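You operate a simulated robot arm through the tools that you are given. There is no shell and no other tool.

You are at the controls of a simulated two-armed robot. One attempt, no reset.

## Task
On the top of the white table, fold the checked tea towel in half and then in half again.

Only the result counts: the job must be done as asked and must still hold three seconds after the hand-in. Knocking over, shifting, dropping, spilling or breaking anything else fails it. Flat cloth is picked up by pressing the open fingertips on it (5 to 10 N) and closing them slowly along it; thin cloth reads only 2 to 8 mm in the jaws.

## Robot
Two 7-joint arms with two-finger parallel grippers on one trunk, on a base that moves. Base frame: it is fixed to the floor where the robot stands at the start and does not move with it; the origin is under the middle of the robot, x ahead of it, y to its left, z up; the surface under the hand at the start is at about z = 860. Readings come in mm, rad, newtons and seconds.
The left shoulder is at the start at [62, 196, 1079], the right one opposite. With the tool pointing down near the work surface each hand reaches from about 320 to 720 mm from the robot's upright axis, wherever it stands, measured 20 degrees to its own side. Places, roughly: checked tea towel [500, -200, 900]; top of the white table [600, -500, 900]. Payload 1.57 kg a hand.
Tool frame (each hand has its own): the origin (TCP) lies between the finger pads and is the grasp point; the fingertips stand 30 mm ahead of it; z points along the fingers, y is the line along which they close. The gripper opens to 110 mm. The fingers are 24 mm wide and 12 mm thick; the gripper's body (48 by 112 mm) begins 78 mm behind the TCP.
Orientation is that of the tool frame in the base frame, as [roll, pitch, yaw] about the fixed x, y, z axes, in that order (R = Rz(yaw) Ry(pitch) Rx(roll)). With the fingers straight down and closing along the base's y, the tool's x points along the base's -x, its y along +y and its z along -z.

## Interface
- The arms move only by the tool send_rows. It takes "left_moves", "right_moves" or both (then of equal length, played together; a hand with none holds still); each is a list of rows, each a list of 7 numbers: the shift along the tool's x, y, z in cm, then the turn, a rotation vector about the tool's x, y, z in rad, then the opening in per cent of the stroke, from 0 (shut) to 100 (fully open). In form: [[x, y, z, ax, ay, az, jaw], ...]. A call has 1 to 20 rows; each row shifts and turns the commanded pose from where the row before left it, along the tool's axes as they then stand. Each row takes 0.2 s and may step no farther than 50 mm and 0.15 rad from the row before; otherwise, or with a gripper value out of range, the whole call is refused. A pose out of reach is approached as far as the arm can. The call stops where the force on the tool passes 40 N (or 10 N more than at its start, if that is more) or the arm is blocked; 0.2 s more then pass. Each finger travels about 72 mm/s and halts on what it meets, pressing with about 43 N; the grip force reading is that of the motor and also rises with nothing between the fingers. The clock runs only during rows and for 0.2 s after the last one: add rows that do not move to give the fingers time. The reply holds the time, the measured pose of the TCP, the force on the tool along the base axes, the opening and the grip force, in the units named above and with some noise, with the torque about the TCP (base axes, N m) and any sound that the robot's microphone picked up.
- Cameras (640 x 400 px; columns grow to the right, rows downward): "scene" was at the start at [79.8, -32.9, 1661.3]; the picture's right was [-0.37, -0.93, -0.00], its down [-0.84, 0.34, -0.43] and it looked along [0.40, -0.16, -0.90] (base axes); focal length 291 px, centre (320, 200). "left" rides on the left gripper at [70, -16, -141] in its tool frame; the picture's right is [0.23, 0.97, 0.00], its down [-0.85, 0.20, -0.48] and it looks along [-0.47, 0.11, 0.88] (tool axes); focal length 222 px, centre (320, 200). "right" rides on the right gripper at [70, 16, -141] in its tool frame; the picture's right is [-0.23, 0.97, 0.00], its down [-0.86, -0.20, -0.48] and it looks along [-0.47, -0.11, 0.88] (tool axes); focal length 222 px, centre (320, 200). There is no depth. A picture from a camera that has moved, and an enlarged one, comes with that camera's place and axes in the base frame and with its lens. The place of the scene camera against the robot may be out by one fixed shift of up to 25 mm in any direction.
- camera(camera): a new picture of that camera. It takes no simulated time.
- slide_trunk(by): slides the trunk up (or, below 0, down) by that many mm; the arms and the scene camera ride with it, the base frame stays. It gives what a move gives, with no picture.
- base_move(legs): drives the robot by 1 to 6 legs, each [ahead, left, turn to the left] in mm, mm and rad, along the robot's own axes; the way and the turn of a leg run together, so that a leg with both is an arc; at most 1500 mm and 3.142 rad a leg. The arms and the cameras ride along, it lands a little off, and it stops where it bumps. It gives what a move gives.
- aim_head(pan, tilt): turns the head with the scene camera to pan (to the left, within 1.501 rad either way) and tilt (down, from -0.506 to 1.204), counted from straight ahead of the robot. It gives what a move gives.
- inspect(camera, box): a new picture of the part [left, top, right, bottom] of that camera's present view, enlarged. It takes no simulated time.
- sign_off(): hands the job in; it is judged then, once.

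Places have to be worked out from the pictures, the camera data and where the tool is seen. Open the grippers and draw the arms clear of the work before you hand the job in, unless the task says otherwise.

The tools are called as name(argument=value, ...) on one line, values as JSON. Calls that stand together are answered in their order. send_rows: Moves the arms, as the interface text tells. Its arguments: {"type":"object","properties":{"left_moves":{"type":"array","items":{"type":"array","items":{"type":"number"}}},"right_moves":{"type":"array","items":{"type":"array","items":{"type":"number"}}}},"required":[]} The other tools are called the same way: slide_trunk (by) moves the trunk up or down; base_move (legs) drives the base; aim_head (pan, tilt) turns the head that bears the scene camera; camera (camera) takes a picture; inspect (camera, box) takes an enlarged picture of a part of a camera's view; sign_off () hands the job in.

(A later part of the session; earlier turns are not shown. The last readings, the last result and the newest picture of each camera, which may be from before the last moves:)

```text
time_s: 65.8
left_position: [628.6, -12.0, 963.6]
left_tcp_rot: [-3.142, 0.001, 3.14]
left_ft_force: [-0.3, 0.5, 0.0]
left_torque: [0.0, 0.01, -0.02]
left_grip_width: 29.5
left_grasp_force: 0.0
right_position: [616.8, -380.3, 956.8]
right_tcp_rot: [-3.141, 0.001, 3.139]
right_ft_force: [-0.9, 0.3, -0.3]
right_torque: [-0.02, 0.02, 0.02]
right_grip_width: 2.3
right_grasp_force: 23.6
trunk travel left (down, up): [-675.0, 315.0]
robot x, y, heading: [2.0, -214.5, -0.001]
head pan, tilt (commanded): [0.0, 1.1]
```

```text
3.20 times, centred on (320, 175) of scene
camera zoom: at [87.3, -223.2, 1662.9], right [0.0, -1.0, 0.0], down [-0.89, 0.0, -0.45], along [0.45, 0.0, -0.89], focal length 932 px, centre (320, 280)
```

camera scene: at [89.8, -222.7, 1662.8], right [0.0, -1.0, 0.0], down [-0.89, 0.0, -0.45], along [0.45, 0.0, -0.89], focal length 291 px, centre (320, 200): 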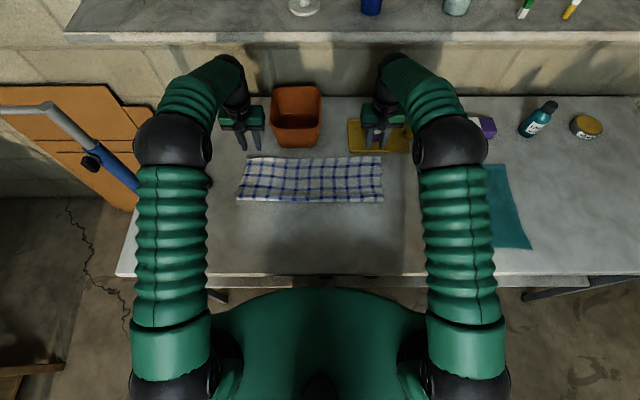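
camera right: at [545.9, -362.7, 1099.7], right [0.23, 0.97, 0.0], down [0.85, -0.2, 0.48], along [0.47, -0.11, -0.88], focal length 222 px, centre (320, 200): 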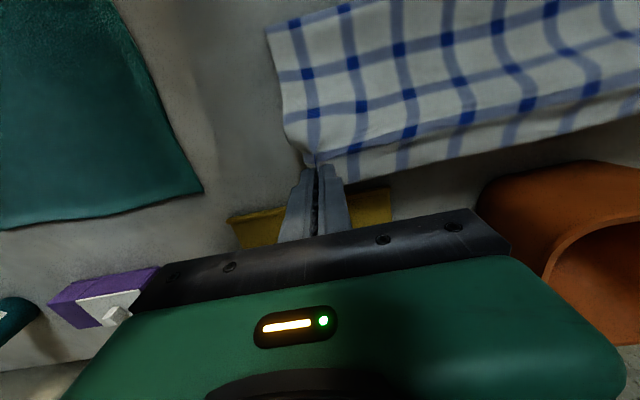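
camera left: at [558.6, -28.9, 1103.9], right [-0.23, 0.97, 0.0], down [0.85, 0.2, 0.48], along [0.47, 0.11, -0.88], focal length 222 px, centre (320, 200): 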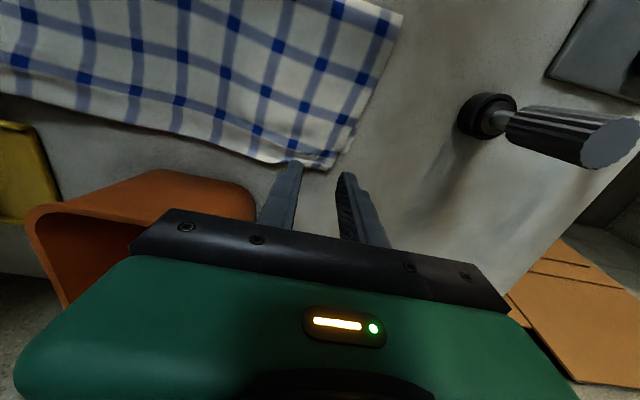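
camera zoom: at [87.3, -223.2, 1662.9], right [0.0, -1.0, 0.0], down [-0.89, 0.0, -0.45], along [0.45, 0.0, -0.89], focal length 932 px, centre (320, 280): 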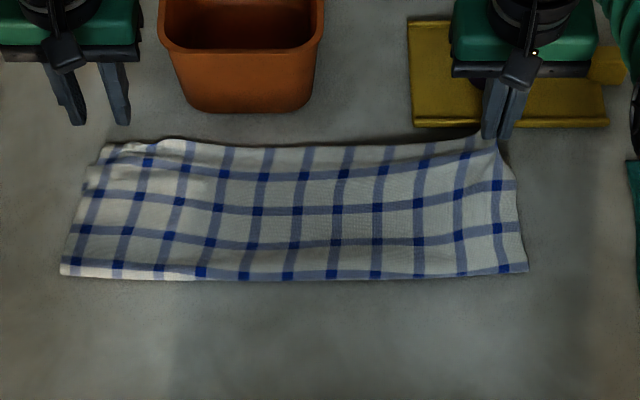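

Left is released and flat. Now the right hand takes its corner back (to x ≈ 560, 95 mm up) and re-lays it along an arc ending at TCP x ≈ 598, so the top edge meets the bottom edge near x ≈ 612.

send_rows(right_moves=[[1.41, 0, -0.7, 0, 0, 0, 0], [1.41, 0, -0.7, 0, 0, 0, 0], [1.41, 0, -0.7, 0, 0, 0, 0], [1.41, 0, -0.7, 0, 0, 0, 0], [0, 0, 0, 0, 0, 0, 0], [-0.8, -0.1, 1.1, 0, 0, 0, 0], [-0.7, -0.1, 0.9, 0, 0, 0, 0], [-0.6, 0, 0.9, 0, 0, 0, 0], [-0.5, 0, 1.0, 0, 0, 0, 0], [-0.4, 0, 1.0, 0, 0, 0, 0], [-0.35, 0, 1.1, 0, 0, 0, 0], [-0.25, 0, 1.1, 0, 0, 0, 0], [-0.15, 0, 1.1, 0, 0, 0, 0]])

camera(camera="right")

inspect(camera="scene", box=[220, 120, 420, 230])

```text
time_s: 68.6
left_position: [630.0, -12.3, 962.0]
left_tcp_rot: [-3.139, 0.0, 3.141]
left_ft_force: [-0.5, -0.5, 0.9]
left_torque: [0.01, 0.01, 0.01]
left_grip_width: 29.5
left_grasp_force: 0.0
right_position: [598.6, -381.6, 901.9]
right_tcp_rot: [-3.141, 0.002, 3.141]
right_ft_force: [0.1, 0.1, -0.2]
right_torque: [-0.04, 0.0, -0.01]
right_grip_width: 2.3
right_grasp_force: 23.5
trunk travel left (down, up): [-675.0, 315.0]
robot x, y, heading: [-0.5, -212.9, -0.0]
head pan, tilt (commanded): [0.0, 1.1]
```

```text
taken
camera right: at [529.6, -365.1, 1043.7], right [0.23, 0.97, 0.0], down [0.85, -0.2, 0.48], along [0.47, -0.11, -0.88], focal length 222 px, centre (320, 200)
```

right: 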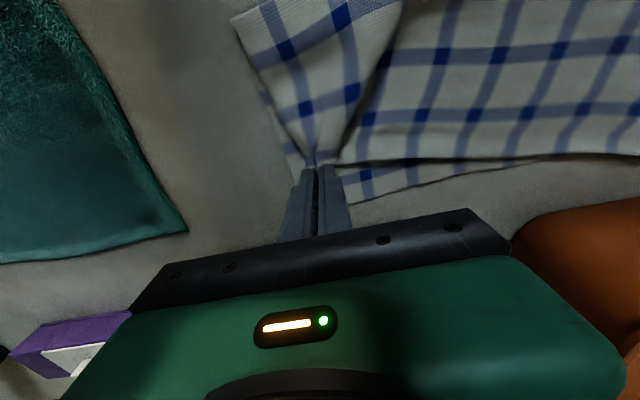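

```text
3.20 times, centred on (320, 175) of scene
camera zoom: at [88.5, -222.9, 1662.9], right [0.0, -1.0, 0.0], down [-0.89, 0.0, -0.45], along [0.45, 0.0, -0.89], focal length 932 px, centre (320, 280)
```

zoom: 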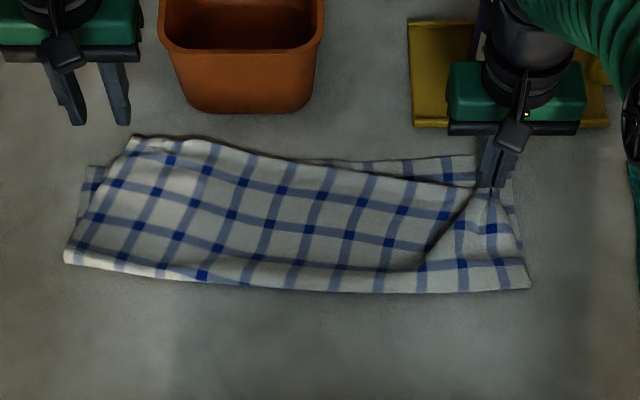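

The picture now shows the bottom layer's far edge at x ≈ 632 in the middle, so the right corner came back too far and the top layer has skewed (its left corner now sits at about [650, −23]). The left corner overhangs as a single layer, so I can take it with the left hand and re-lay both corners together; let me look through the left wrist camera.

camera(camera="left")

inspect(camera="scene", box=[225, 145, 325, 215])

inspect(camera="scene", box=[315, 145, 415, 215])

```text
taken
camera left: at [559.3, -28.7, 1103.4], right [-0.23, 0.97, 0.0], down [0.85, 0.2, 0.48], along [0.47, 0.11, -0.88], focal length 222 px, centre (320, 200)
```

left: 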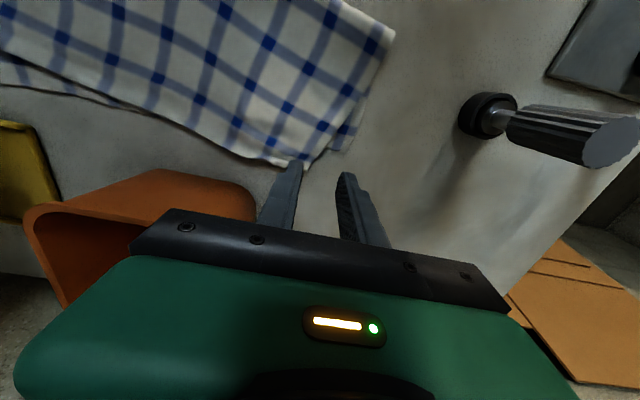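

```text
5.71 times, centred on (275, 180) of scene
camera zoom: at [88.5, -222.9, 1662.9], right [0.0, -1.0, 0.0], down [-0.89, 0.0, -0.45], along [0.45, 0.0, -0.89], focal length 1665 px, centre (577, 314)
```

zoom: 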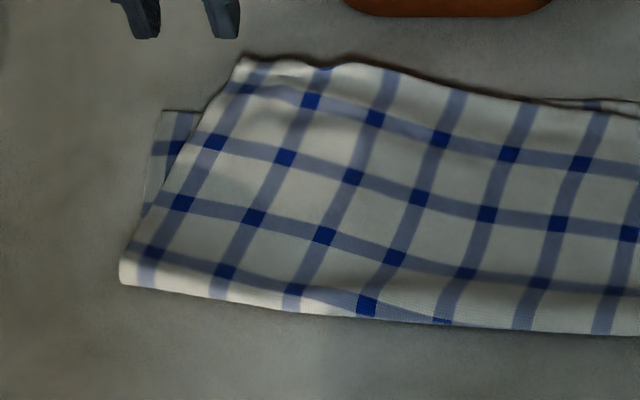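

```text
5.71 times, centred on (365, 180) of scene
camera zoom: at [88.5, -222.9, 1662.9], right [0.0, -1.0, 0.0], down [-0.89, 0.0, -0.45], along [0.45, 0.0, -0.89], focal length 1665 px, centre (63, 314)
```

zoom: 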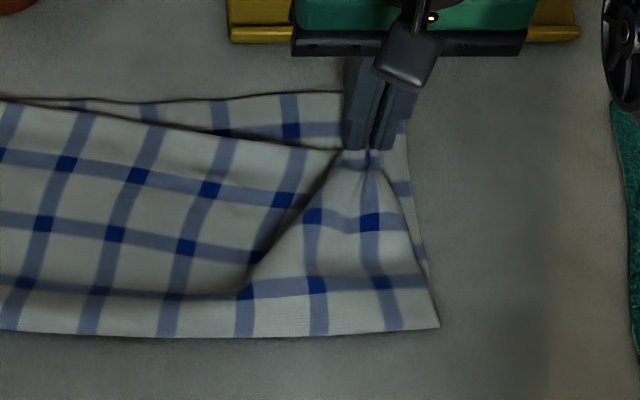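

Bottom layer corners are now at [622, 16] and [632, −407]; the top-left corner lies at about [647, −25], overhanging as a single layer. I move the left hand over it (TCP [633, −54]) and descend.

send_rows(left_moves=[[-0.35, -4.2, 0, 0, 0, 0, 27], [0, 0, 2, 0, 0, 0, 27], [0, 0, 2, 0, 0, 0, 27], [0, 0, 1.5, 0, 0, 0, 27], [0, 0, 0.5, 0, 0, 0, 27]])

inspect(camera="left", box=[220, 60, 440, 250])

```text
time_s: 69.8
left_position: [631.8, -54.2, 901.7]
left_tcp_rot: [-3.141, 0.001, 3.141]
left_ft_force: [-0.1, -0.5, -0.4]
left_torque: [0.03, 0.03, -0.02]
left_grip_width: 29.8
left_grasp_force: 0.1
right_position: [599.2, -382.4, 901.3]
right_tcp_rot: [-3.141, -0.001, 3.139]
right_ft_force: [0.7, 0.2, 0.1]
right_torque: [0.01, -0.01, -0.03]
right_grip_width: 2.2
right_grasp_force: 23.7
trunk travel left (down, up): [-675.0, 315.0]
robot x, y, heading: [1.9, -214.7, -0.003]
head pan, tilt (commanded): [0.0, 1.1]
```

```text
2.11 times, centred on (330, 155) of left
camera zoom: at [562.7, -71.3, 1043.1], right [-0.23, 0.97, 0.0], down [0.85, 0.2, 0.48], along [0.47, 0.11, -0.88], focal length 468 px, centre (299, 295)
```

zoom: 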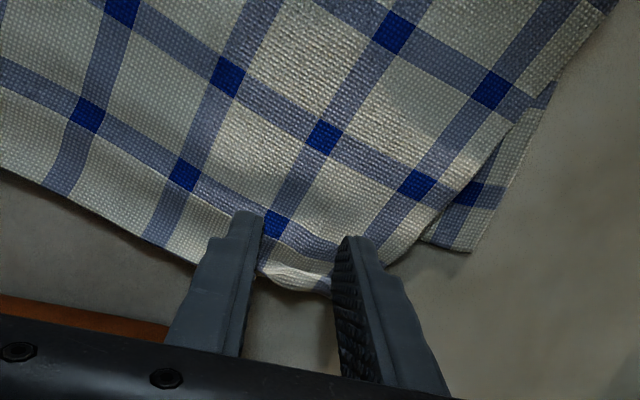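

The left fingers straddle the top-left corner and the bottom corner is clearly separate at [622, 16]. I lower to contact on the left.

send_rows(left_moves=[[0, 0, 0.4, 0, 0, 0, 27], [0, 0, 0.3, 0, 0, 0, 27], [0, 0, 0.15, 0, 0, 0, 27], [0, 0, 0.05, 0, 0, 0, 27], [0, 0, 0, 0, 0, 0, 27]])

```text
time_s: 71.0
left_position: [632.9, -53.5, 893.9]
left_tcp_rot: [-3.141, 0.001, -3.141]
left_ft_force: [0.0, 0.3, -0.2]
left_torque: [-0.02, -0.02, 0.02]
left_grip_width: 29.7
left_grasp_force: 0.1
right_position: [598.6, -382.1, 901.6]
right_tcp_rot: [-3.14, 0.003, 3.139]
right_ft_force: [0.2, 0.3, -0.4]
right_torque: [-0.01, 0.0, -0.01]
right_grip_width: 2.2
right_grasp_force: 23.8
trunk travel left (down, up): [-675.0, 315.0]
robot x, y, heading: [1.0, -214.6, -0.001]
head pan, tilt (commanded): [0.0, 1.1]
```

Not touching yet; 1.5 mm more in fine steps.

send_rows(left_moves=[[0, 0, 0.05, 0, 0, 0, 27], [0, 0, 0.05, 0, 0, 0, 27], [0, 0, 0.05, 0, 0, 0, 27], [0, 0, 0, 0, 0, 0, 27]])

```text
time_s: 72.0
left_position: [633.0, -53.6, 892.5]
left_tcp_rot: [-3.14, 0.003, 3.141]
left_ft_force: [0.0, -0.1, 2.1]
left_torque: [0.01, 0.04, -0.02]
left_grip_width: 29.5
left_grasp_force: 0.1
right_position: [597.6, -381.8, 901.1]
right_tcp_rot: [-3.14, 0.001, 3.138]
right_ft_force: [0.2, 1.1, -0.5]
right_torque: [-0.01, 0.04, 0.0]
right_grip_width: 2.4
right_grasp_force: 23.4
trunk travel left (down, up): [-675.0, 315.0]
robot x, y, heading: [0.6, -211.8, 0.0]
head pan, tilt (commanded): [0.0, 1.1]
```

Contact begins (2 N). I add 0.4 mm and close slowly.

send_rows(left_moves=[[0, 0, 0.04, 0, 0, 0, 27], [0, 0, 0, 0, 0, 0, 25], [0, 0, 0, 0, 0, 0, 23], [0, 0, 0, 0, 0, 0, 21], [0, 0, 0, 0, 0, 0, 19], [0, 0, 0, 0, 0, 0, 17], [0, 0, 0, 0, 0, 0, 15], [0, 0, 0, 0, 0, 0, 13], [0, 0, 0, 0, 0, 0, 11], [0, 0, 0, 0, 0, 0, 9]])

inspect(camera="left", box=[220, 60, 440, 250])

```text
time_s: 74.2
left_position: [631.9, -53.3, 893.5]
left_tcp_rot: [-3.14, 0.001, 3.142]
left_ft_force: [-0.5, 0.4, 5.8]
left_torque: [0.03, 0.07, 0.03]
left_grip_width: 9.8
left_grasp_force: 0.0
right_position: [597.5, -381.8, 901.5]
right_tcp_rot: [-3.141, 0.0, -3.141]
right_ft_force: [-0.5, -0.3, -0.2]
right_torque: [-0.01, -0.02, -0.02]
right_grip_width: 2.0
right_grasp_force: 23.3
trunk travel left (down, up): [-675.0, 315.0]
robot x, y, heading: [1.9, -216.5, 0.0]
head pan, tilt (commanded): [0.0, 1.1]
```

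```text
2.11 times, centred on (330, 155) of left
camera zoom: at [562.2, -71.6, 1033.2], right [-0.23, 0.97, 0.0], down [0.85, 0.2, 0.48], along [0.47, 0.11, -0.88], focal length 468 px, centre (299, 295)
```

zoom: 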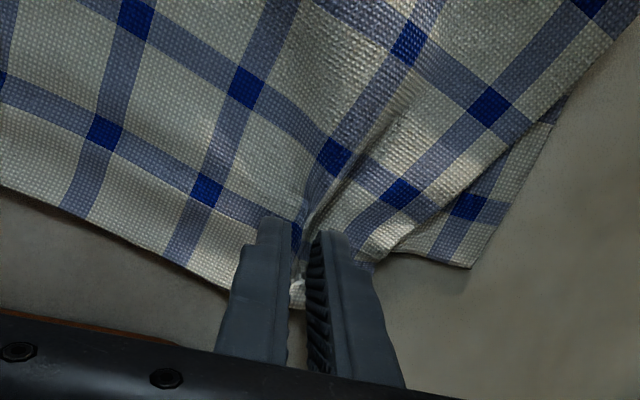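

A ridge of the top layer is forming; bottom layer is not pulled. I close fully.

send_rows(left_moves=[[0, 0, 0, 0, 0, 0, 7], [0, 0, 0, 0, 0, 0, 5], [0, 0, 0, 0, 0, 0, 3], [0, 0, 0, 0, 0, 0, 1], [0, 0, 0, 0, 0, 0, 0], [0, 0, 0, 0, 0, 0, 0], [0, 0, 0, 0, 0, 0, 0], [0, 0, -0.8, 0, 0, 0, 0], [0, 0, -1.0, 0, 0, 0, 0], [0.2, 0, -1.2, 0, 0, 0, 0]])

inspect(camera="left", box=[220, 40, 440, 250])

inspect(camera="scene", box=[220, 120, 420, 230])

```text
time_s: 76.4
left_position: [630.1, -53.9, 922.4]
left_tcp_rot: [-3.14, 0.002, 3.141]
left_ft_force: [-0.1, -0.9, -0.3]
left_torque: [0.0, -0.02, -0.01]
left_grip_width: 1.9
left_grasp_force: 23.7
right_position: [598.4, -382.4, 899.9]
right_tcp_rot: [3.141, 0.002, 3.139]
right_ft_force: [-0.8, -0.2, 0.2]
right_torque: [0.0, -0.01, 0.02]
right_grip_width: 2.2
right_grasp_force: 23.5
trunk travel left (down, up): [-675.0, 315.0]
robot x, y, heading: [1.9, -213.8, 0.001]
head pan, tilt (commanded): [0.0, 1.1]
```

```text
1.90 times, centred on (330, 145) of left
camera zoom: at [560.6, -71.2, 1063.1], right [-0.23, 0.97, 0.0], down [0.85, 0.2, 0.48], along [0.47, 0.11, -0.88], focal length 423 px, centre (301, 305)
```

zoom: 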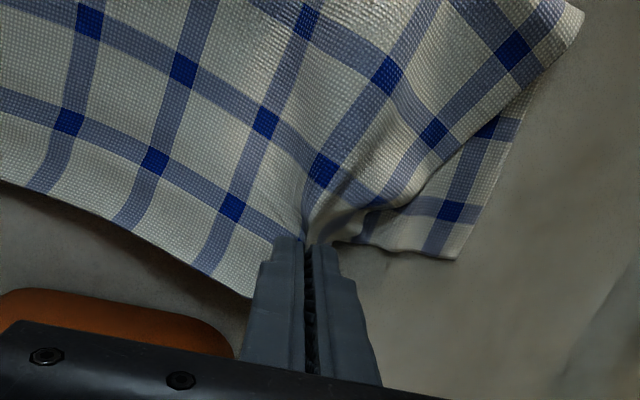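

```text
3.20 times, centred on (320, 175) of scene
camera zoom: at [87.8, -223.2, 1662.9], right [0.0, -1.0, 0.0], down [-0.89, 0.0, -0.45], along [0.45, 0.0, -0.89], focal length 932 px, centre (320, 280)
```

zoom: 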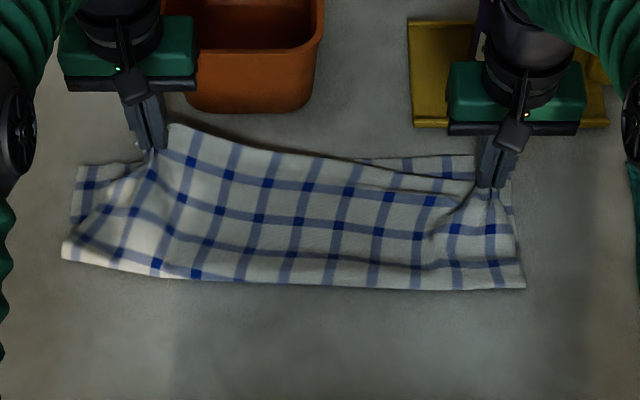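

The left hand now holds only the top layer. I lift both corners together back to nearly upright (x ≈ 520, ~118 mm up) while spreading them to ~360 mm apart, to undo the skew.

send_rows(left_moves=[[1.17, 0.34, -1.13, 0, 0, 0, 0], [1.17, 0.34, -1.13, 0, 0, 0, 0], [1.17, 0.34, -1.13, 0, 0, 0, 0], [1.17, 0.34, -1.13, 0, 0, 0, 0], [1.17, 0.34, -1.13, 0, 0, 0, 0], [1.17, 0.34, -1.13, 0, 0, 0, 0], [1.33, 0.35, -0.67, 0, 0, 0, 0], [1.33, 0.35, -0.67, 0, 0, 0, 0], [1.33, 0.35, -0.67, 0, 0, 0, 0]], right_moves=[[0.63, 0, -1.5, 0, 0, 0, 0], [0.63, 0, -1.5, 0, 0, 0, 0], [0.63, 0, -1.5, 0, 0, 0, 0], [0.63, 0, -1.5, 0, 0, 0, 0], [0.63, 0, -1.5, 0, 0, 0, 0], [0.63, 0, -1.5, 0, 0, 0, 0], [1.33, 0, -0.67, 0, 0, 0, 0], [1.33, 0, -0.67, 0, 0, 0, 0], [1.33, 0, -0.67, 0, 0, 0, 0]])

camera(camera="left")

camera(camera="right")

inspect(camera="scene", box=[220, 120, 420, 230])

```text
time_s: 78.4
left_position: [519.3, -22.0, 1011.7]
left_tcp_rot: [-3.139, 0.003, 3.139]
left_ft_force: [-0.3, -3.4, -0.4]
left_torque: [-0.12, -0.02, -0.06]
left_grip_width: 2.0
left_grasp_force: 23.7
right_position: [519.1, -382.6, 1012.7]
right_tcp_rot: [3.141, 0.002, 3.141]
right_ft_force: [-0.7, 4.0, 0.7]
right_torque: [0.17, -0.03, -0.04]
right_grip_width: 2.4
right_grasp_force: 23.6
trunk travel left (down, up): [-675.0, 315.0]
robot x, y, heading: [3.2, -214.1, -0.003]
head pan, tilt (commanded): [0.0, 1.1]
```

```text
taken
camera left: at [449.2, -39.9, 1151.4], right [-0.23, 0.97, 0.0], down [0.85, 0.2, 0.48], along [0.47, 0.11, -0.88], focal length 222 px, centre (320, 200)
```

left: 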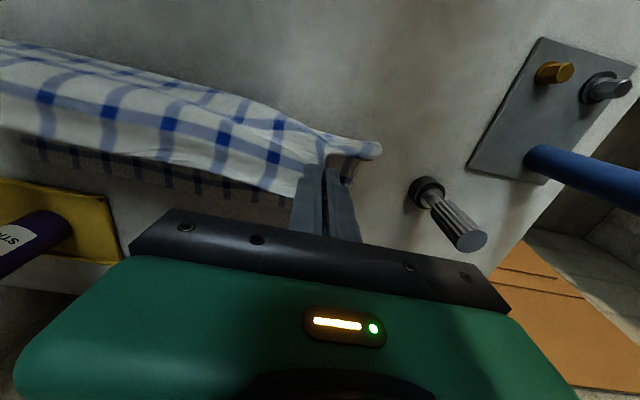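

```text
taken
camera right: at [450.2, -365.1, 1154.6], right [0.23, 0.97, 0.0], down [0.85, -0.2, 0.48], along [0.47, -0.11, -0.88], focal length 222 px, centre (320, 200)
```

right: 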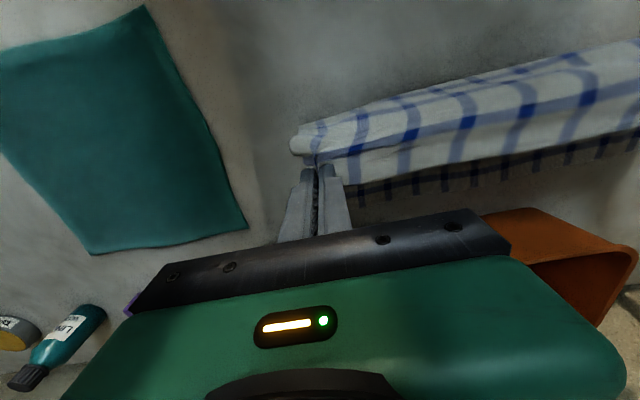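

```text
3.20 times, centred on (320, 175) of scene
camera zoom: at [85.0, -222.8, 1663.0], right [0.0, -1.0, 0.0], down [-0.89, 0.0, -0.45], along [0.45, 0.0, -0.89], focal length 932 px, centre (320, 280)
```

zoom: 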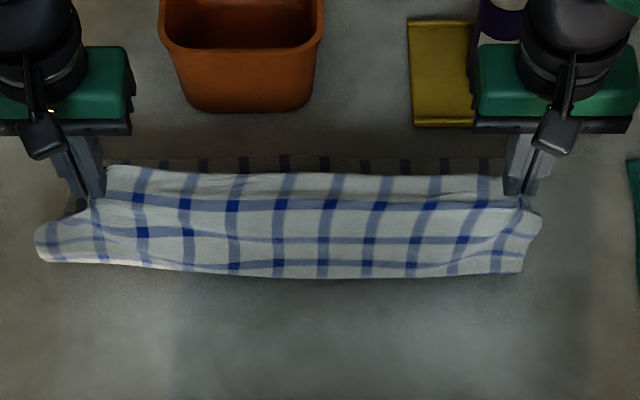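

The skew is gone: the top hangs cleanly between the hands and the bottom layer lies flat with its far edge at x ≈ 620–630. I re-lay along an arc to final TCP x ≈ 611 (left) and 617 (right).

send_rows(left_moves=[[-1.97, 0.05, 0.7, 0, 0, 0, 0], [-1.9, 0.05, 1.1, 0, 0, 0, 0], [-1.6, 0.05, 1.4, 0, 0, 0, 0], [-1.4, 0.05, 1.6, 0, 0, 0, 0], [-1.1, 0.05, 1.9, 0, 0, 0, 0], [-0.8, 0, 2.1, 0, 0, 0, 0], [-0.3, 0, 1.5, 0, 0, 0, 0], [-0.1, 0, 0.9, 0, 0, 0, 0]], right_moves=[[-2.1, 0, 0.7, 0, 0, 0, 0], [-2.03, 0, 1.1, 0, 0, 0, 0], [-1.71, 0, 1.4, 0, 0, 0, 0], [-1.5, 0, 1.6, 0, 0, 0, 0], [-1.18, 0, 1.9, 0, 0, 0, 0], [-0.86, 0, 2.1, 0, 0, 0, 0], [-0.32, 0, 1.5, 0, 0, 0, 0], [-0.1, 0, 0.9, 0, 0, 0, 0]])

camera(camera="left")

camera(camera="right")

inspect(camera="scene", box=[220, 120, 420, 230])

```text
time_s: 80.2
left_position: [611.4, -20.8, 896.4]
left_tcp_rot: [-3.141, 0.002, 3.14]
left_ft_force: [1.2, -4.7, 0.3]
left_torque: [-0.16, 0.03, -0.05]
left_grip_width: 2.0
left_grasp_force: 23.9
right_position: [619.4, -382.1, 899.4]
right_tcp_rot: [-3.141, 0.003, 3.141]
right_ft_force: [-0.1, 5.8, -0.4]
right_torque: [0.18, -0.02, -0.02]
right_grip_width: 2.3
right_grasp_force: 23.5
trunk travel left (down, up): [-675.0, 315.0]
robot x, y, heading: [2.2, -215.0, -0.004]
head pan, tilt (commanded): [0.0, 1.1]
```

```text
taken
camera left: at [541.9, -38.4, 1038.5], right [-0.23, 0.97, 0.0], down [0.85, 0.2, 0.48], along [0.47, 0.11, -0.88], focal length 222 px, centre (320, 200)
```

left: 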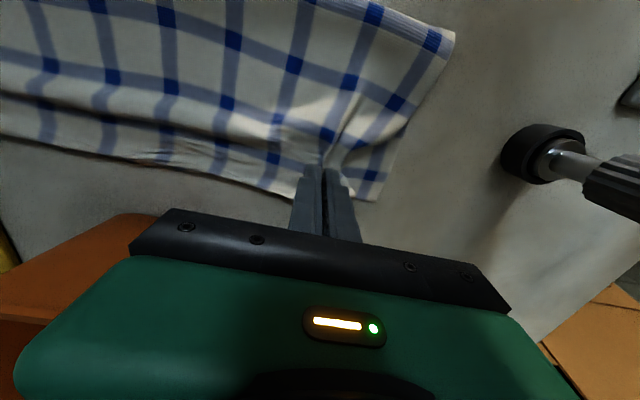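

```text
taken
camera right: at [550.2, -365.1, 1042.3], right [0.23, 0.97, 0.0], down [0.85, -0.2, 0.48], along [0.47, -0.11, -0.88], focal length 222 px, centre (320, 200)
```

right: 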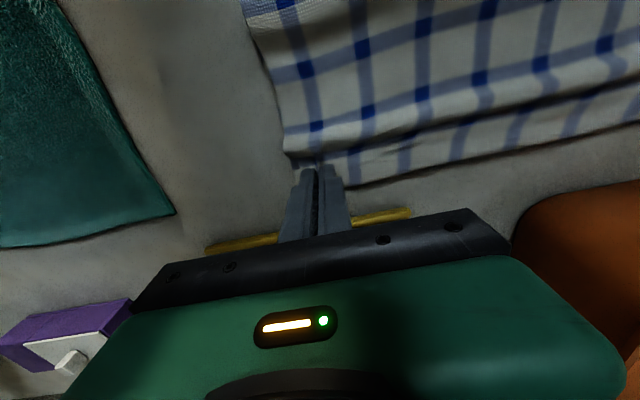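

```text
3.20 times, centred on (320, 175) of scene
camera zoom: at [88.6, -222.9, 1662.9], right [0.0, -1.0, 0.0], down [-0.89, 0.0, -0.45], along [0.45, 0.0, -0.89], focal length 932 px, centre (320, 280)
```

zoom: 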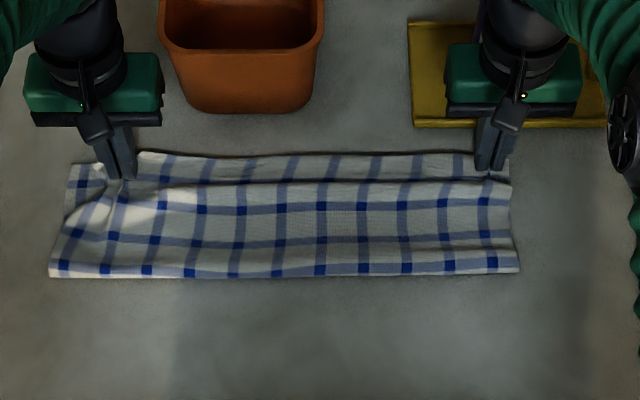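

Top and bottom edges now coincide well. I lower both to light contact on the layers, then spread the jaws open.

send_rows(left_moves=[[0, 0, 0.15, 0, 0, 0, 0], [0, 0, 0.1, 0, 0, 0, 0], [0, 0, 0, 0, 0, 0, 0]], right_moves=[[0, 0, 0.25, 0, 0, 0, 0], [0, 0, 0.15, 0, 0, 0, 0], [0, 0, 0.05, 0, 0, 0, 0]])

```text
time_s: 81.0
left_position: [611.5, -19.9, 894.2]
left_tcp_rot: [-3.14, 0.002, 3.141]
left_ft_force: [-0.9, -6.0, 0.9]
left_torque: [-0.17, -0.01, -0.04]
left_grip_width: 2.1
left_grasp_force: 23.2
right_position: [618.5, -381.8, 895.5]
right_tcp_rot: [3.141, 0.001, 3.14]
right_ft_force: [0.3, 5.6, 1.1]
right_torque: [0.2, -0.01, -0.06]
right_grip_width: 2.3
right_grasp_force: 24.3
trunk travel left (down, up): [-675.0, 315.0]
robot x, y, heading: [-1.0, -217.9, -0.006]
head pan, tilt (commanded): [0.0, 1.1]
```

Nearly touching on both. I lower 0.8 mm more and then open slowly to spread the pinched cloth.

send_rows(left_moves=[[0, 0, 0.06, 0, 0, 0, 0], [0, 0, 0, 0, 0, 0, 2], [0, 0, 0, 0, 0, 0, 5], [0, 0, 0, 0, 0, 0, 8], [0, 0, 0, 0, 0, 0, 11], [0, 0, 0, 0, 0, 0, 14], [0, 0, 0, 0, 0, 0, 17], [0, 0, 0, 0, 0, 0, 20], [0, 0, 0, 0, 0, 0, 23], [0, 0, 0, 0, 0, 0, 27], [0, 0, 0, 0, 0, 0, 31], [0, 0, 0, 0, 0, 0, 31]], right_moves=[[0, 0, 0.1, 0, 0, 0, 0], [0, 0, 0, 0, 0, 0, 2], [0, 0, 0, 0, 0, 0, 5], [0, 0, 0, 0, 0, 0, 8], [0, 0, 0, 0, 0, 0, 11], [0, 0, 0, 0, 0, 0, 14], [0, 0, 0, 0, 0, 0, 17], [0, 0, 0, 0, 0, 0, 20], [0, 0, 0, 0, 0, 0, 23], [0, 0, 0, 0, 0, 0, 27], [0, 0, 0, 0, 0, 0, 31], [0, 0, 0, 0, 0, 0, 31]])

inspect(camera="left", box=[220, 40, 440, 250])

inspect(camera="right", box=[220, 40, 440, 250])

```text
time_s: 83.6
left_position: [611.6, -20.6, 894.9]
left_tcp_rot: [-3.14, 0.0, 3.141]
left_ft_force: [0.5, 0.1, -0.2]
left_torque: [-0.03, -0.03, 0.0]
left_grip_width: 34.2
left_grasp_force: 0.1
right_position: [618.7, -382.6, 894.5]
right_tcp_rot: [3.141, 0.003, 3.14]
right_ft_force: [-0.9, 1.0, 0.3]
right_torque: [0.01, -0.01, 0.02]
right_grip_width: 34.1
right_grasp_force: 0.1
trunk travel left (down, up): [-675.0, 315.0]
robot x, y, heading: [-5.0, -212.1, -0.002]
head pan, tilt (commanded): [0.0, 1.1]
```

```text
1.90 times, centred on (330, 145) of left
camera zoom: at [542.0, -37.8, 1035.5], right [-0.23, 0.97, 0.0], down [0.85, 0.2, 0.48], along [0.47, 0.11, -0.88], focal length 423 px, centre (301, 305)
```

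zoom: 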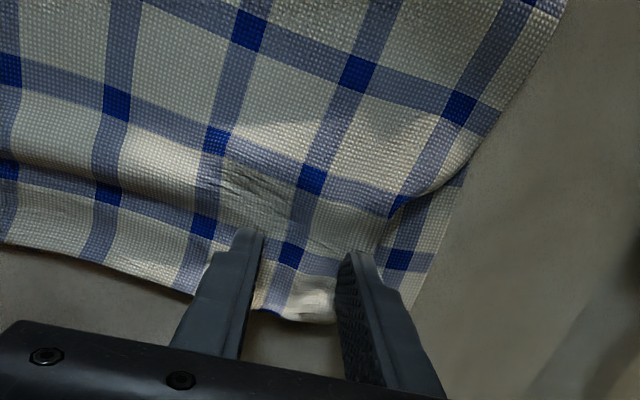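

```text
1.90 times, centred on (330, 145) of right
camera zoom: at [549.8, -365.6, 1036.7], right [0.23, 0.97, 0.0], down [0.85, -0.2, 0.48], along [0.47, -0.11, -0.88], focal length 423 px, centre (301, 305)
```

zoom: 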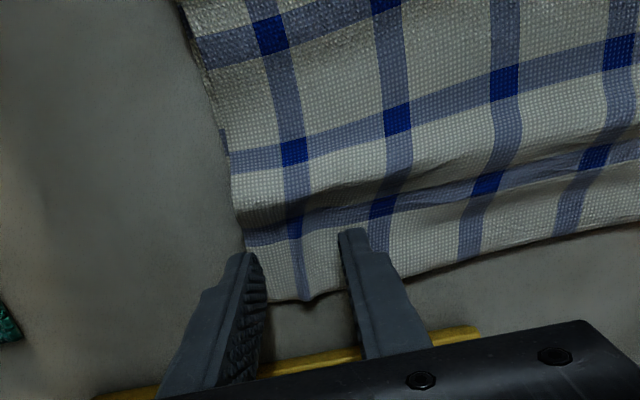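

Right corner is well aligned; the left top corner is still ~20 mm inboard, and a soft ridge runs along behind the edge. I raise the hands to see the whole.

send_rows(left_moves=[[0, 0, -1, 0, 0, 0, 31], [0, 0, -3, 0, 0, 0, 31], [0, 0, -3, 0, 0, 0, 31], [0, 0, -3, 0, 0, 0, 31]], right_moves=[[0, 0, -1, 0, 0, 0, 31], [0, 0, -3, 0, 0, 0, 31], [0, 0, -3, 0, 0, 0, 31], [0, 0, -3, 0, 0, 0, 31]])

camera(camera="left")

camera(camera="right")

inspect(camera="scene", box=[225, 145, 325, 215])

inspect(camera="scene", box=[315, 145, 415, 215])

```text
time_s: 84.6
left_position: [610.0, -19.5, 996.2]
left_tcp_rot: [-3.14, 0.002, 3.141]
left_ft_force: [-1.1, 0.1, 0.4]
left_torque: [-0.02, 0.0, -0.01]
left_grip_width: 34.2
left_grasp_force: 0.1
right_position: [617.6, -380.6, 995.5]
right_tcp_rot: [-3.141, 0.0, 3.141]
right_ft_force: [0.4, -0.6, 0.6]
right_torque: [0.01, 0.0, -0.02]
right_grip_width: 34.2
right_grasp_force: 0.0
trunk travel left (down, up): [-675.0, 315.0]
robot x, y, heading: [-1.4, -215.5, -0.007]
head pan, tilt (commanded): [0.0, 1.1]
```

```text
taken
camera left: at [541.7, -36.7, 1136.6], right [-0.23, 0.97, 0.0], down [0.85, 0.2, 0.48], along [0.47, 0.11, -0.88], focal length 222 px, centre (320, 200)
```

left: 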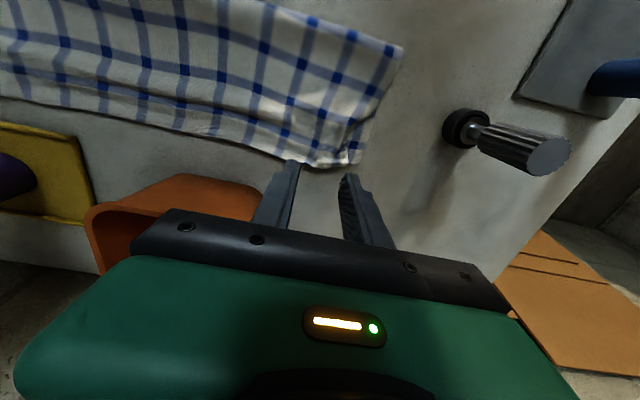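

```text
taken
camera right: at [548.6, -364.4, 1137.6], right [0.23, 0.97, 0.0], down [0.85, -0.2, 0.48], along [0.47, -0.11, -0.88], focal length 222 px, centre (320, 200)
```

right: 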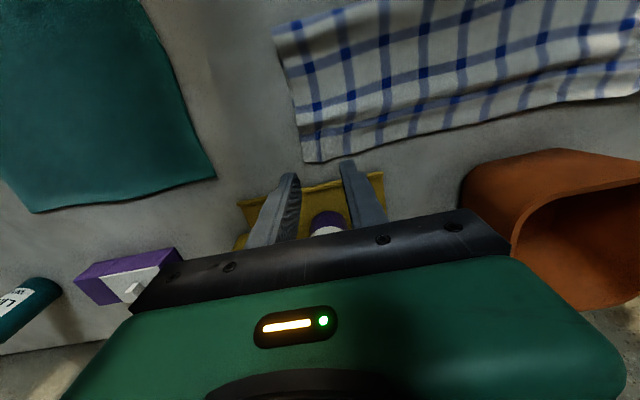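

```text
5.71 times, centred on (275, 180) of scene
camera zoom: at [86.4, -222.9, 1662.9], right [0.0, -1.0, 0.0], down [-0.89, 0.0, -0.45], along [0.45, 0.0, -0.89], focal length 1665 px, centre (577, 314)
```

zoom: 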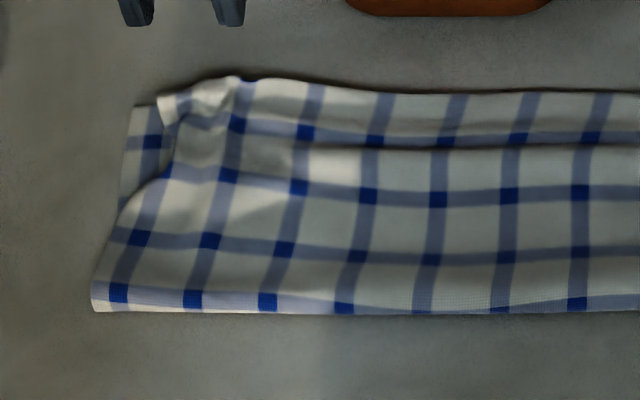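

```text
5.71 times, centred on (365, 180) of scene
camera zoom: at [86.4, -222.9, 1662.9], right [0.0, -1.0, 0.0], down [-0.89, 0.0, -0.45], along [0.45, 0.0, -0.89], focal length 1665 px, centre (63, 314)
```

zoom: 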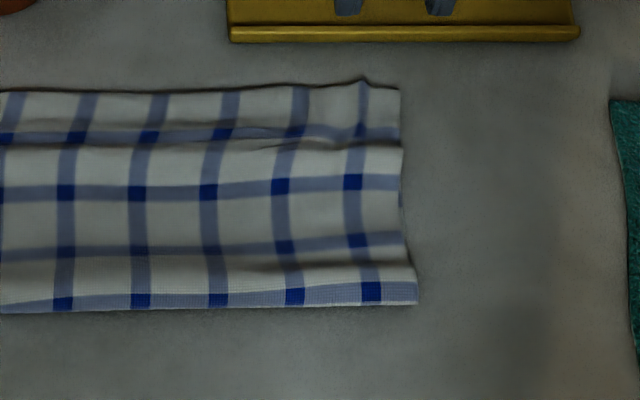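

The half fold is now nearly edge-to-edge; only the top-left corner is rumpled and ~17 mm inboard. I zoom in on that corner to decide on a small correction.

inspect(camera="left", box=[240, 40, 420, 180])

```text
2.86 times, centred on (330, 110) of left
camera zoom: at [541.7, -36.7, 1136.6], right [-0.23, 0.97, 0.0], down [0.85, 0.2, 0.48], along [0.47, 0.11, -0.88], focal length 635 px, centre (291, 457)
```

zoom: 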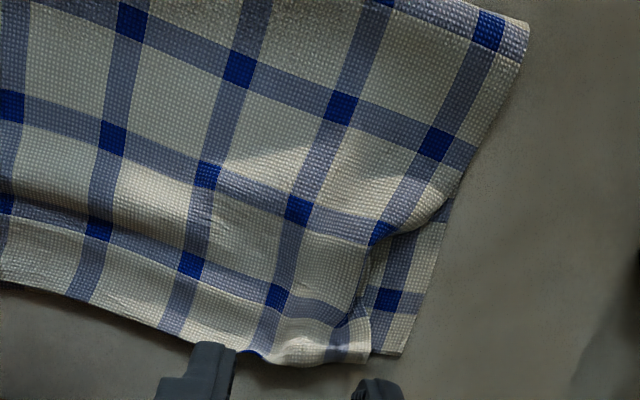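

The corner is only ~12 mm short, good enough. For the second fold (right half over left half) I draw the hands back a little and drive the base 170 mm to the right so both hands can work at the right edge.

send_rows(left_moves=[[3, 0, -1, 0, 0, 0, 31], [3, 0, -1, 0, 0, 0, 31], [3, 0, 0, 0, 0, 0, 31]], right_moves=[[3, 0, -1, 0, 0, 0, 31], [3, 0, -1, 0, 0, 0, 31], [3, 0, 0, 0, 0, 0, 31]])

base_move(legs=[[0, -170, 0]])

camera(camera="scene")

camera(camera="left")

```text
time_s: 85.4
left_position: [521.0, -20.3, 1015.4]
left_tcp_rot: [-3.139, 0.002, -3.141]
left_ft_force: [1.2, 1.1, 0.0]
left_torque: [-0.01, -0.02, 0.01]
left_grip_width: 34.2
left_grasp_force: 0.1
right_position: [526.7, -381.5, 1013.7]
right_tcp_rot: [-3.141, 0.001, 3.14]
right_ft_force: [0.5, -0.1, -0.1]
right_torque: [-0.01, -0.01, 0.02]
right_grip_width: 34.3
right_grasp_force: 0.1
trunk travel left (down, up): [-675.0, 315.0]
robot x, y, heading: [-0.7, -215.3, 0.004]
head pan, tilt (commanded): [0.0, 1.1]
```

```text
time_s: 86.9
left_position: [522.0, -186.4, 1013.2]
left_tcp_rot: [-3.134, -0.001, 3.14]
left_ft_force: [0.1, -0.4, 1.2]
left_torque: [0.04, -0.02, -0.01]
left_grip_width: 34.4
left_grasp_force: 0.0
right_position: [527.7, -549.8, 1015.3]
right_tcp_rot: [-3.138, 0.0, 3.138]
right_ft_force: [0.1, -0.2, 0.0]
right_torque: [-0.04, -0.02, -0.04]
right_grip_width: 34.0
right_grasp_force: 0.1
trunk travel left (down, up): [-675.0, 315.0]
robot x, y, heading: [0.2, -385.4, -0.001]
head pan, tilt (commanded): [0.0, 1.1]
```

```text
taken
camera scene: at [86.9, -382.9, 1662.9], right [0.0, -1.0, 0.01], down [-0.89, 0.0, -0.45], along [0.45, -0.01, -0.89], focal length 291 px, centre (320, 200)
```

scene: 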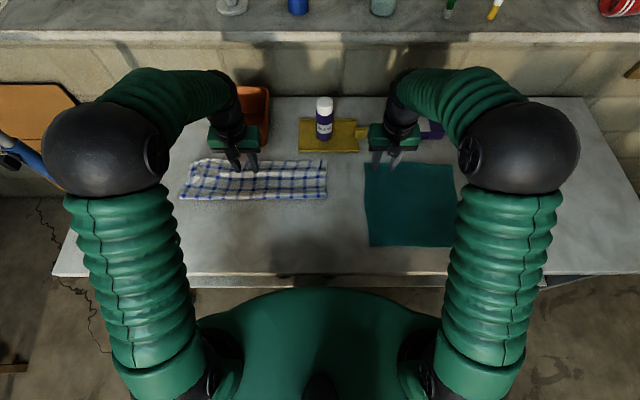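

```text
taken
camera left: at [452.4, -203.3, 1153.9], right [-0.23, 0.97, -0.01], down [0.86, 0.2, 0.48], along [0.47, 0.1, -0.88], focal length 222 px, centre (320, 200)
```

left: 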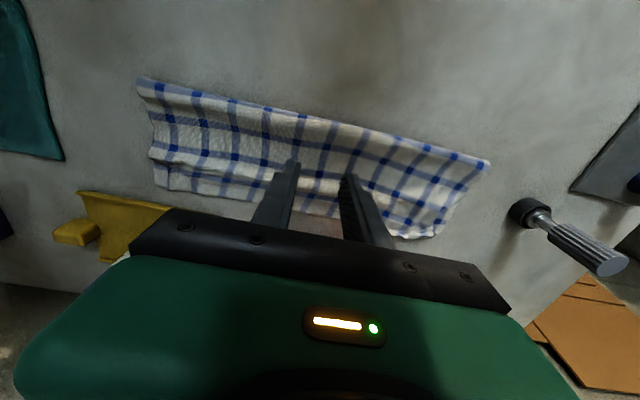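

The wrist view shows the half-folded towel spanning about x 495–640, y −409 to 30. I rotate the left gripper 90° (closing along x, camera to the left) and bring it above the far-right corner; the right hand stays back for now.

send_rows(left_moves=[[0, 0, 0, 0, 0, 0.15, 27], [0, 0, 0, 0, 0, 0.15, 22], [0, 0, 0, 0, 0, 0.15, 22], [0, 0, 0, 0, 0, 0.15, 22], [0, 0, 0, 0, 0, 0.15, 22], [0, 0, 0, 0, 0, 0.15, 22], [0, 0, 0, 0, 0, 0.15, 22], [0, 0, 0, 0, 0, 0.15, 22], [0, 0, 0, 0, 0, 0.15, 22], [0, 0, 0, 0, 0, 0.15, 22], [0, 0, 0, 0, 0, 0.0708, 22], [-3.45, 1.65, 0, 0, 0, 0, 22], [-3.45, 1.65, 0, 0, 0, 0, 22], [-3.45, 1.65, 0, 0, 0, 0, 22], [-3.45, 1.65, 0, 0, 0, 0, 22], [-3.45, 1.65, 0, 0, 0, 0, 22], [-3.45, 1.65, 0, 0, 0, 0, 22]])

camera(camera="scene")

camera(camera="left")

```text
time_s: 90.5
left_position: [620.8, -404.9, 1013.4]
left_tcp_rot: [3.138, -0.002, 1.572]
left_ft_force: [0.3, 0.2, 0.3]
left_torque: [0.04, 0.0, 0.01]
left_grip_width: 24.1
left_grasp_force: 0.0
right_position: [526.6, -558.3, 1013.7]
right_tcp_rot: [3.139, 0.0, 3.138]
right_ft_force: [0.0, 0.5, 0.2]
right_torque: [0.0, -0.02, 0.02]
right_grip_width: 34.1
right_grasp_force: 0.2
trunk travel left (down, up): [-675.0, 315.0]
robot x, y, heading: [1.9, -385.5, -0.002]
head pan, tilt (commanded): [0.0, 1.1]
```

```text
taken
camera scene: at [88.6, -398.6, 1662.8], right [0.0, -1.0, 0.0], down [-0.89, 0.0, -0.45], along [0.45, 0.0, -0.89], focal length 291 px, centre (320, 200)
```

scene: 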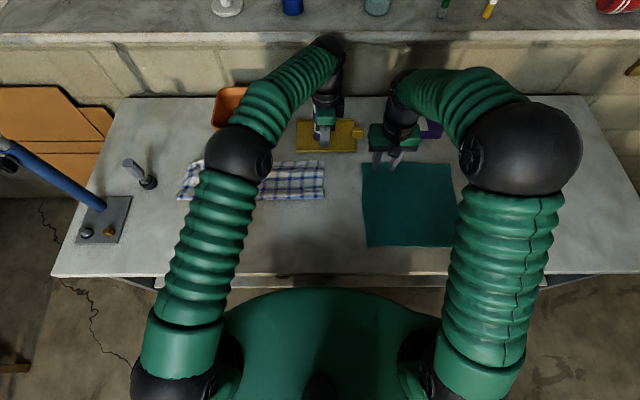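

```text
taken
camera left: at [604.1, -335.8, 1155.4], right [0.97, 0.23, 0.0], down [0.2, -0.86, 0.48], along [0.11, -0.46, -0.88], focal length 222 px, centre (320, 200)
```

left: 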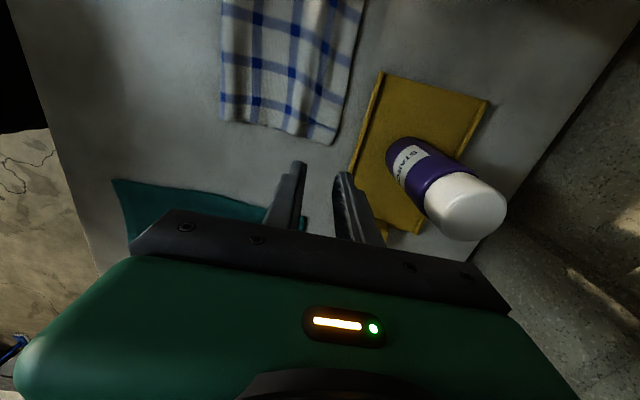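

The far-right corner is at [636, −405], near-right at [495, −411]; the bottle's near side is at x ≈ 705, leaving about 28 mm to the left gripper body. I shift the left hand to y −391 and bring the right hand over the near-right corner at the same height.

send_rows(left_moves=[[1.4, 0, 0, 0, 0, 0, 22], [0, 0, 0, 0, 0, 0, 22], [0, 0, 0, 0, 0, 0, 22], [0, 0, 0, 0, 0, 0, 22], [0, 0, 0, 0, 0, 0, 22], [0, 0, 0, 0, 0, 0, 22]], right_moves=[[0.28, 2.7, 0, 0, 0, 0, 22], [0.28, 2.7, 0, 0, 0, 0, 22], [0.28, 2.7, 0, 0, 0, 0, 22], [0.28, 2.7, 0, 0, 0, 0, 22], [0.28, 2.7, 0, 0, 0, 0, 22], [0.26, 2.7, 0, 0, 0, 0, 22]])

camera(camera="scene")

camera(camera="left")

camera(camera="right")

```text
time_s: 91.9
left_position: [623.4, -377.1, 1016.3]
left_tcp_rot: [3.135, -0.003, 1.583]
left_ft_force: [-0.4, 0.5, -0.3]
left_torque: [-0.04, 0.0, 0.0]
left_grip_width: 24.3
left_grasp_force: 0.0
right_position: [512.4, -402.3, 1014.1]
right_tcp_rot: [-3.135, 0.002, 3.119]
right_ft_force: [0.4, 0.5, -0.3]
right_torque: [0.0, 0.01, -0.01]
right_grip_width: 24.3
right_grasp_force: 0.0
trunk travel left (down, up): [-675.0, 315.0]
robot x, y, heading: [-1.9, -384.7, -0.001]
head pan, tilt (commanded): [0.0, 1.1]
```

```text
taken
camera scene: at [87.5, -392.1, 1662.9], right [0.0, -1.0, 0.0], down [-0.89, 0.0, -0.45], along [0.45, 0.0, -0.89], focal length 291 px, centre (320, 200)
```

scene: 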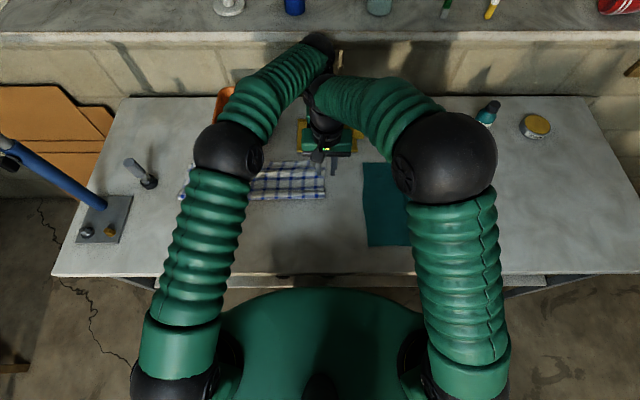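

```text
taken
camera left: at [605.7, -309.7, 1156.6], right [0.97, 0.24, 0.01], down [0.21, -0.85, 0.48], along [0.12, -0.46, -0.88], focal length 222 px, centre (320, 200)
```

left: 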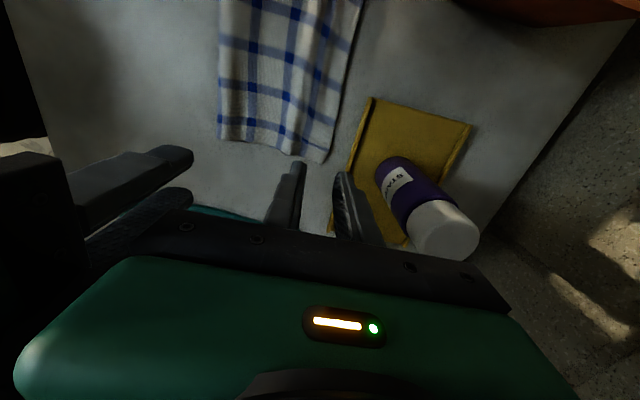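

```text
taken
camera right: at [443.4, -382.8, 1156.0], right [0.25, 0.97, 0.0], down [0.85, -0.22, 0.48], along [0.47, -0.12, -0.88], focal length 222 px, centre (320, 200)
```

right: 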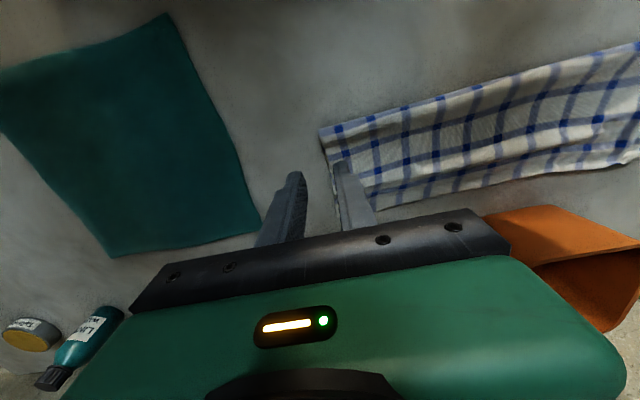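

The readings show the two wrists pushing each other aside by ~14 mm here (left at y −377 instead of −391). I back the right hand off toward the robot, tilt it 0.3 rad so its wrist leans toward the robot, and re-check.

send_rows(right_moves=[[3, 0, 0, 0, 0, 0, 22], [3, 0, 0, 0, 0, 0, 22], [0, 0, 0, 0, -0.15, 0, 22], [0, 0, 0, 0, -0.15, 0, 22], [0, 0, 0, 0, 0, 0, 22]])

camera(camera="scene")

```text
time_s: 93.1
left_position: [619.4, -388.0, 1012.7]
left_tcp_rot: [3.14, -0.001, 1.569]
left_ft_force: [-0.3, 0.1, 0.1]
left_torque: [0.01, -0.01, -0.01]
left_grip_width: 24.2
left_grasp_force: 0.1
right_position: [457.0, -412.5, 1012.1]
right_tcp_rot: [-3.14, 0.304, 3.097]
right_ft_force: [0.0, 0.0, 0.3]
right_torque: [0.01, 0.03, 0.0]
right_grip_width: 24.1
right_grasp_force: 0.1
trunk travel left (down, up): [-675.0, 315.0]
robot x, y, heading: [1.4, -387.1, -0.003]
head pan, tilt (commanded): [0.0, 1.1]
```

```text
taken
camera scene: at [87.2, -395.4, 1662.5], right [0.0, -1.0, 0.0], down [-0.89, 0.0, -0.45], along [0.45, 0.0, -0.89], focal length 291 px, centre (320, 200)
```

scene: 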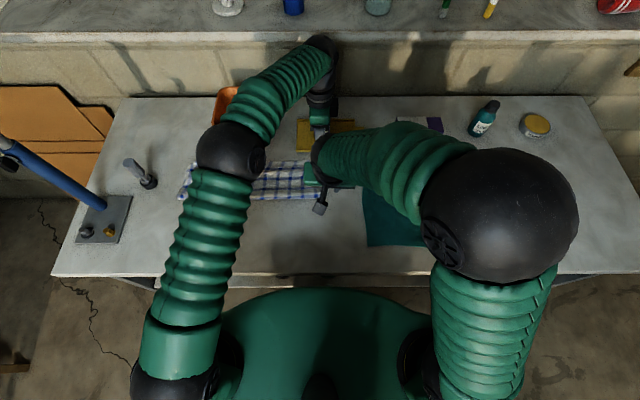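

The left is back on its commanded spot, but the right reads 16 mm off in y. I move the right hand 40 mm to the right to see whether the offset is contact or reach related.

send_rows(right_moves=[[0, -2, 0, 0, 0, 0, 22], [0, -2, 0, 0, 0, 0, 22], [0, 0, 0, 0, 0, 0, 22], [0, 0, 0, 0, 0, 0, 22]])

```text
time_s: 94.1
left_position: [619.2, -386.5, 1014.7]
left_tcp_rot: [3.138, 0.0, 1.569]
left_ft_force: [-0.2, -0.3, 0.2]
left_torque: [0.03, 0.0, -0.03]
left_grip_width: 24.1
left_grasp_force: 0.0
right_position: [449.8, -433.1, 1014.6]
right_tcp_rot: [3.14, 0.303, 3.138]
right_ft_force: [-0.3, -0.3, 0.4]
right_torque: [-0.02, 0.02, -0.01]
right_grip_width: 24.3
right_grasp_force: 0.0
trunk travel left (down, up): [-675.0, 315.0]
robot x, y, heading: [-1.3, -387.9, -0.002]
head pan, tilt (commanded): [0.0, 1.1]
```

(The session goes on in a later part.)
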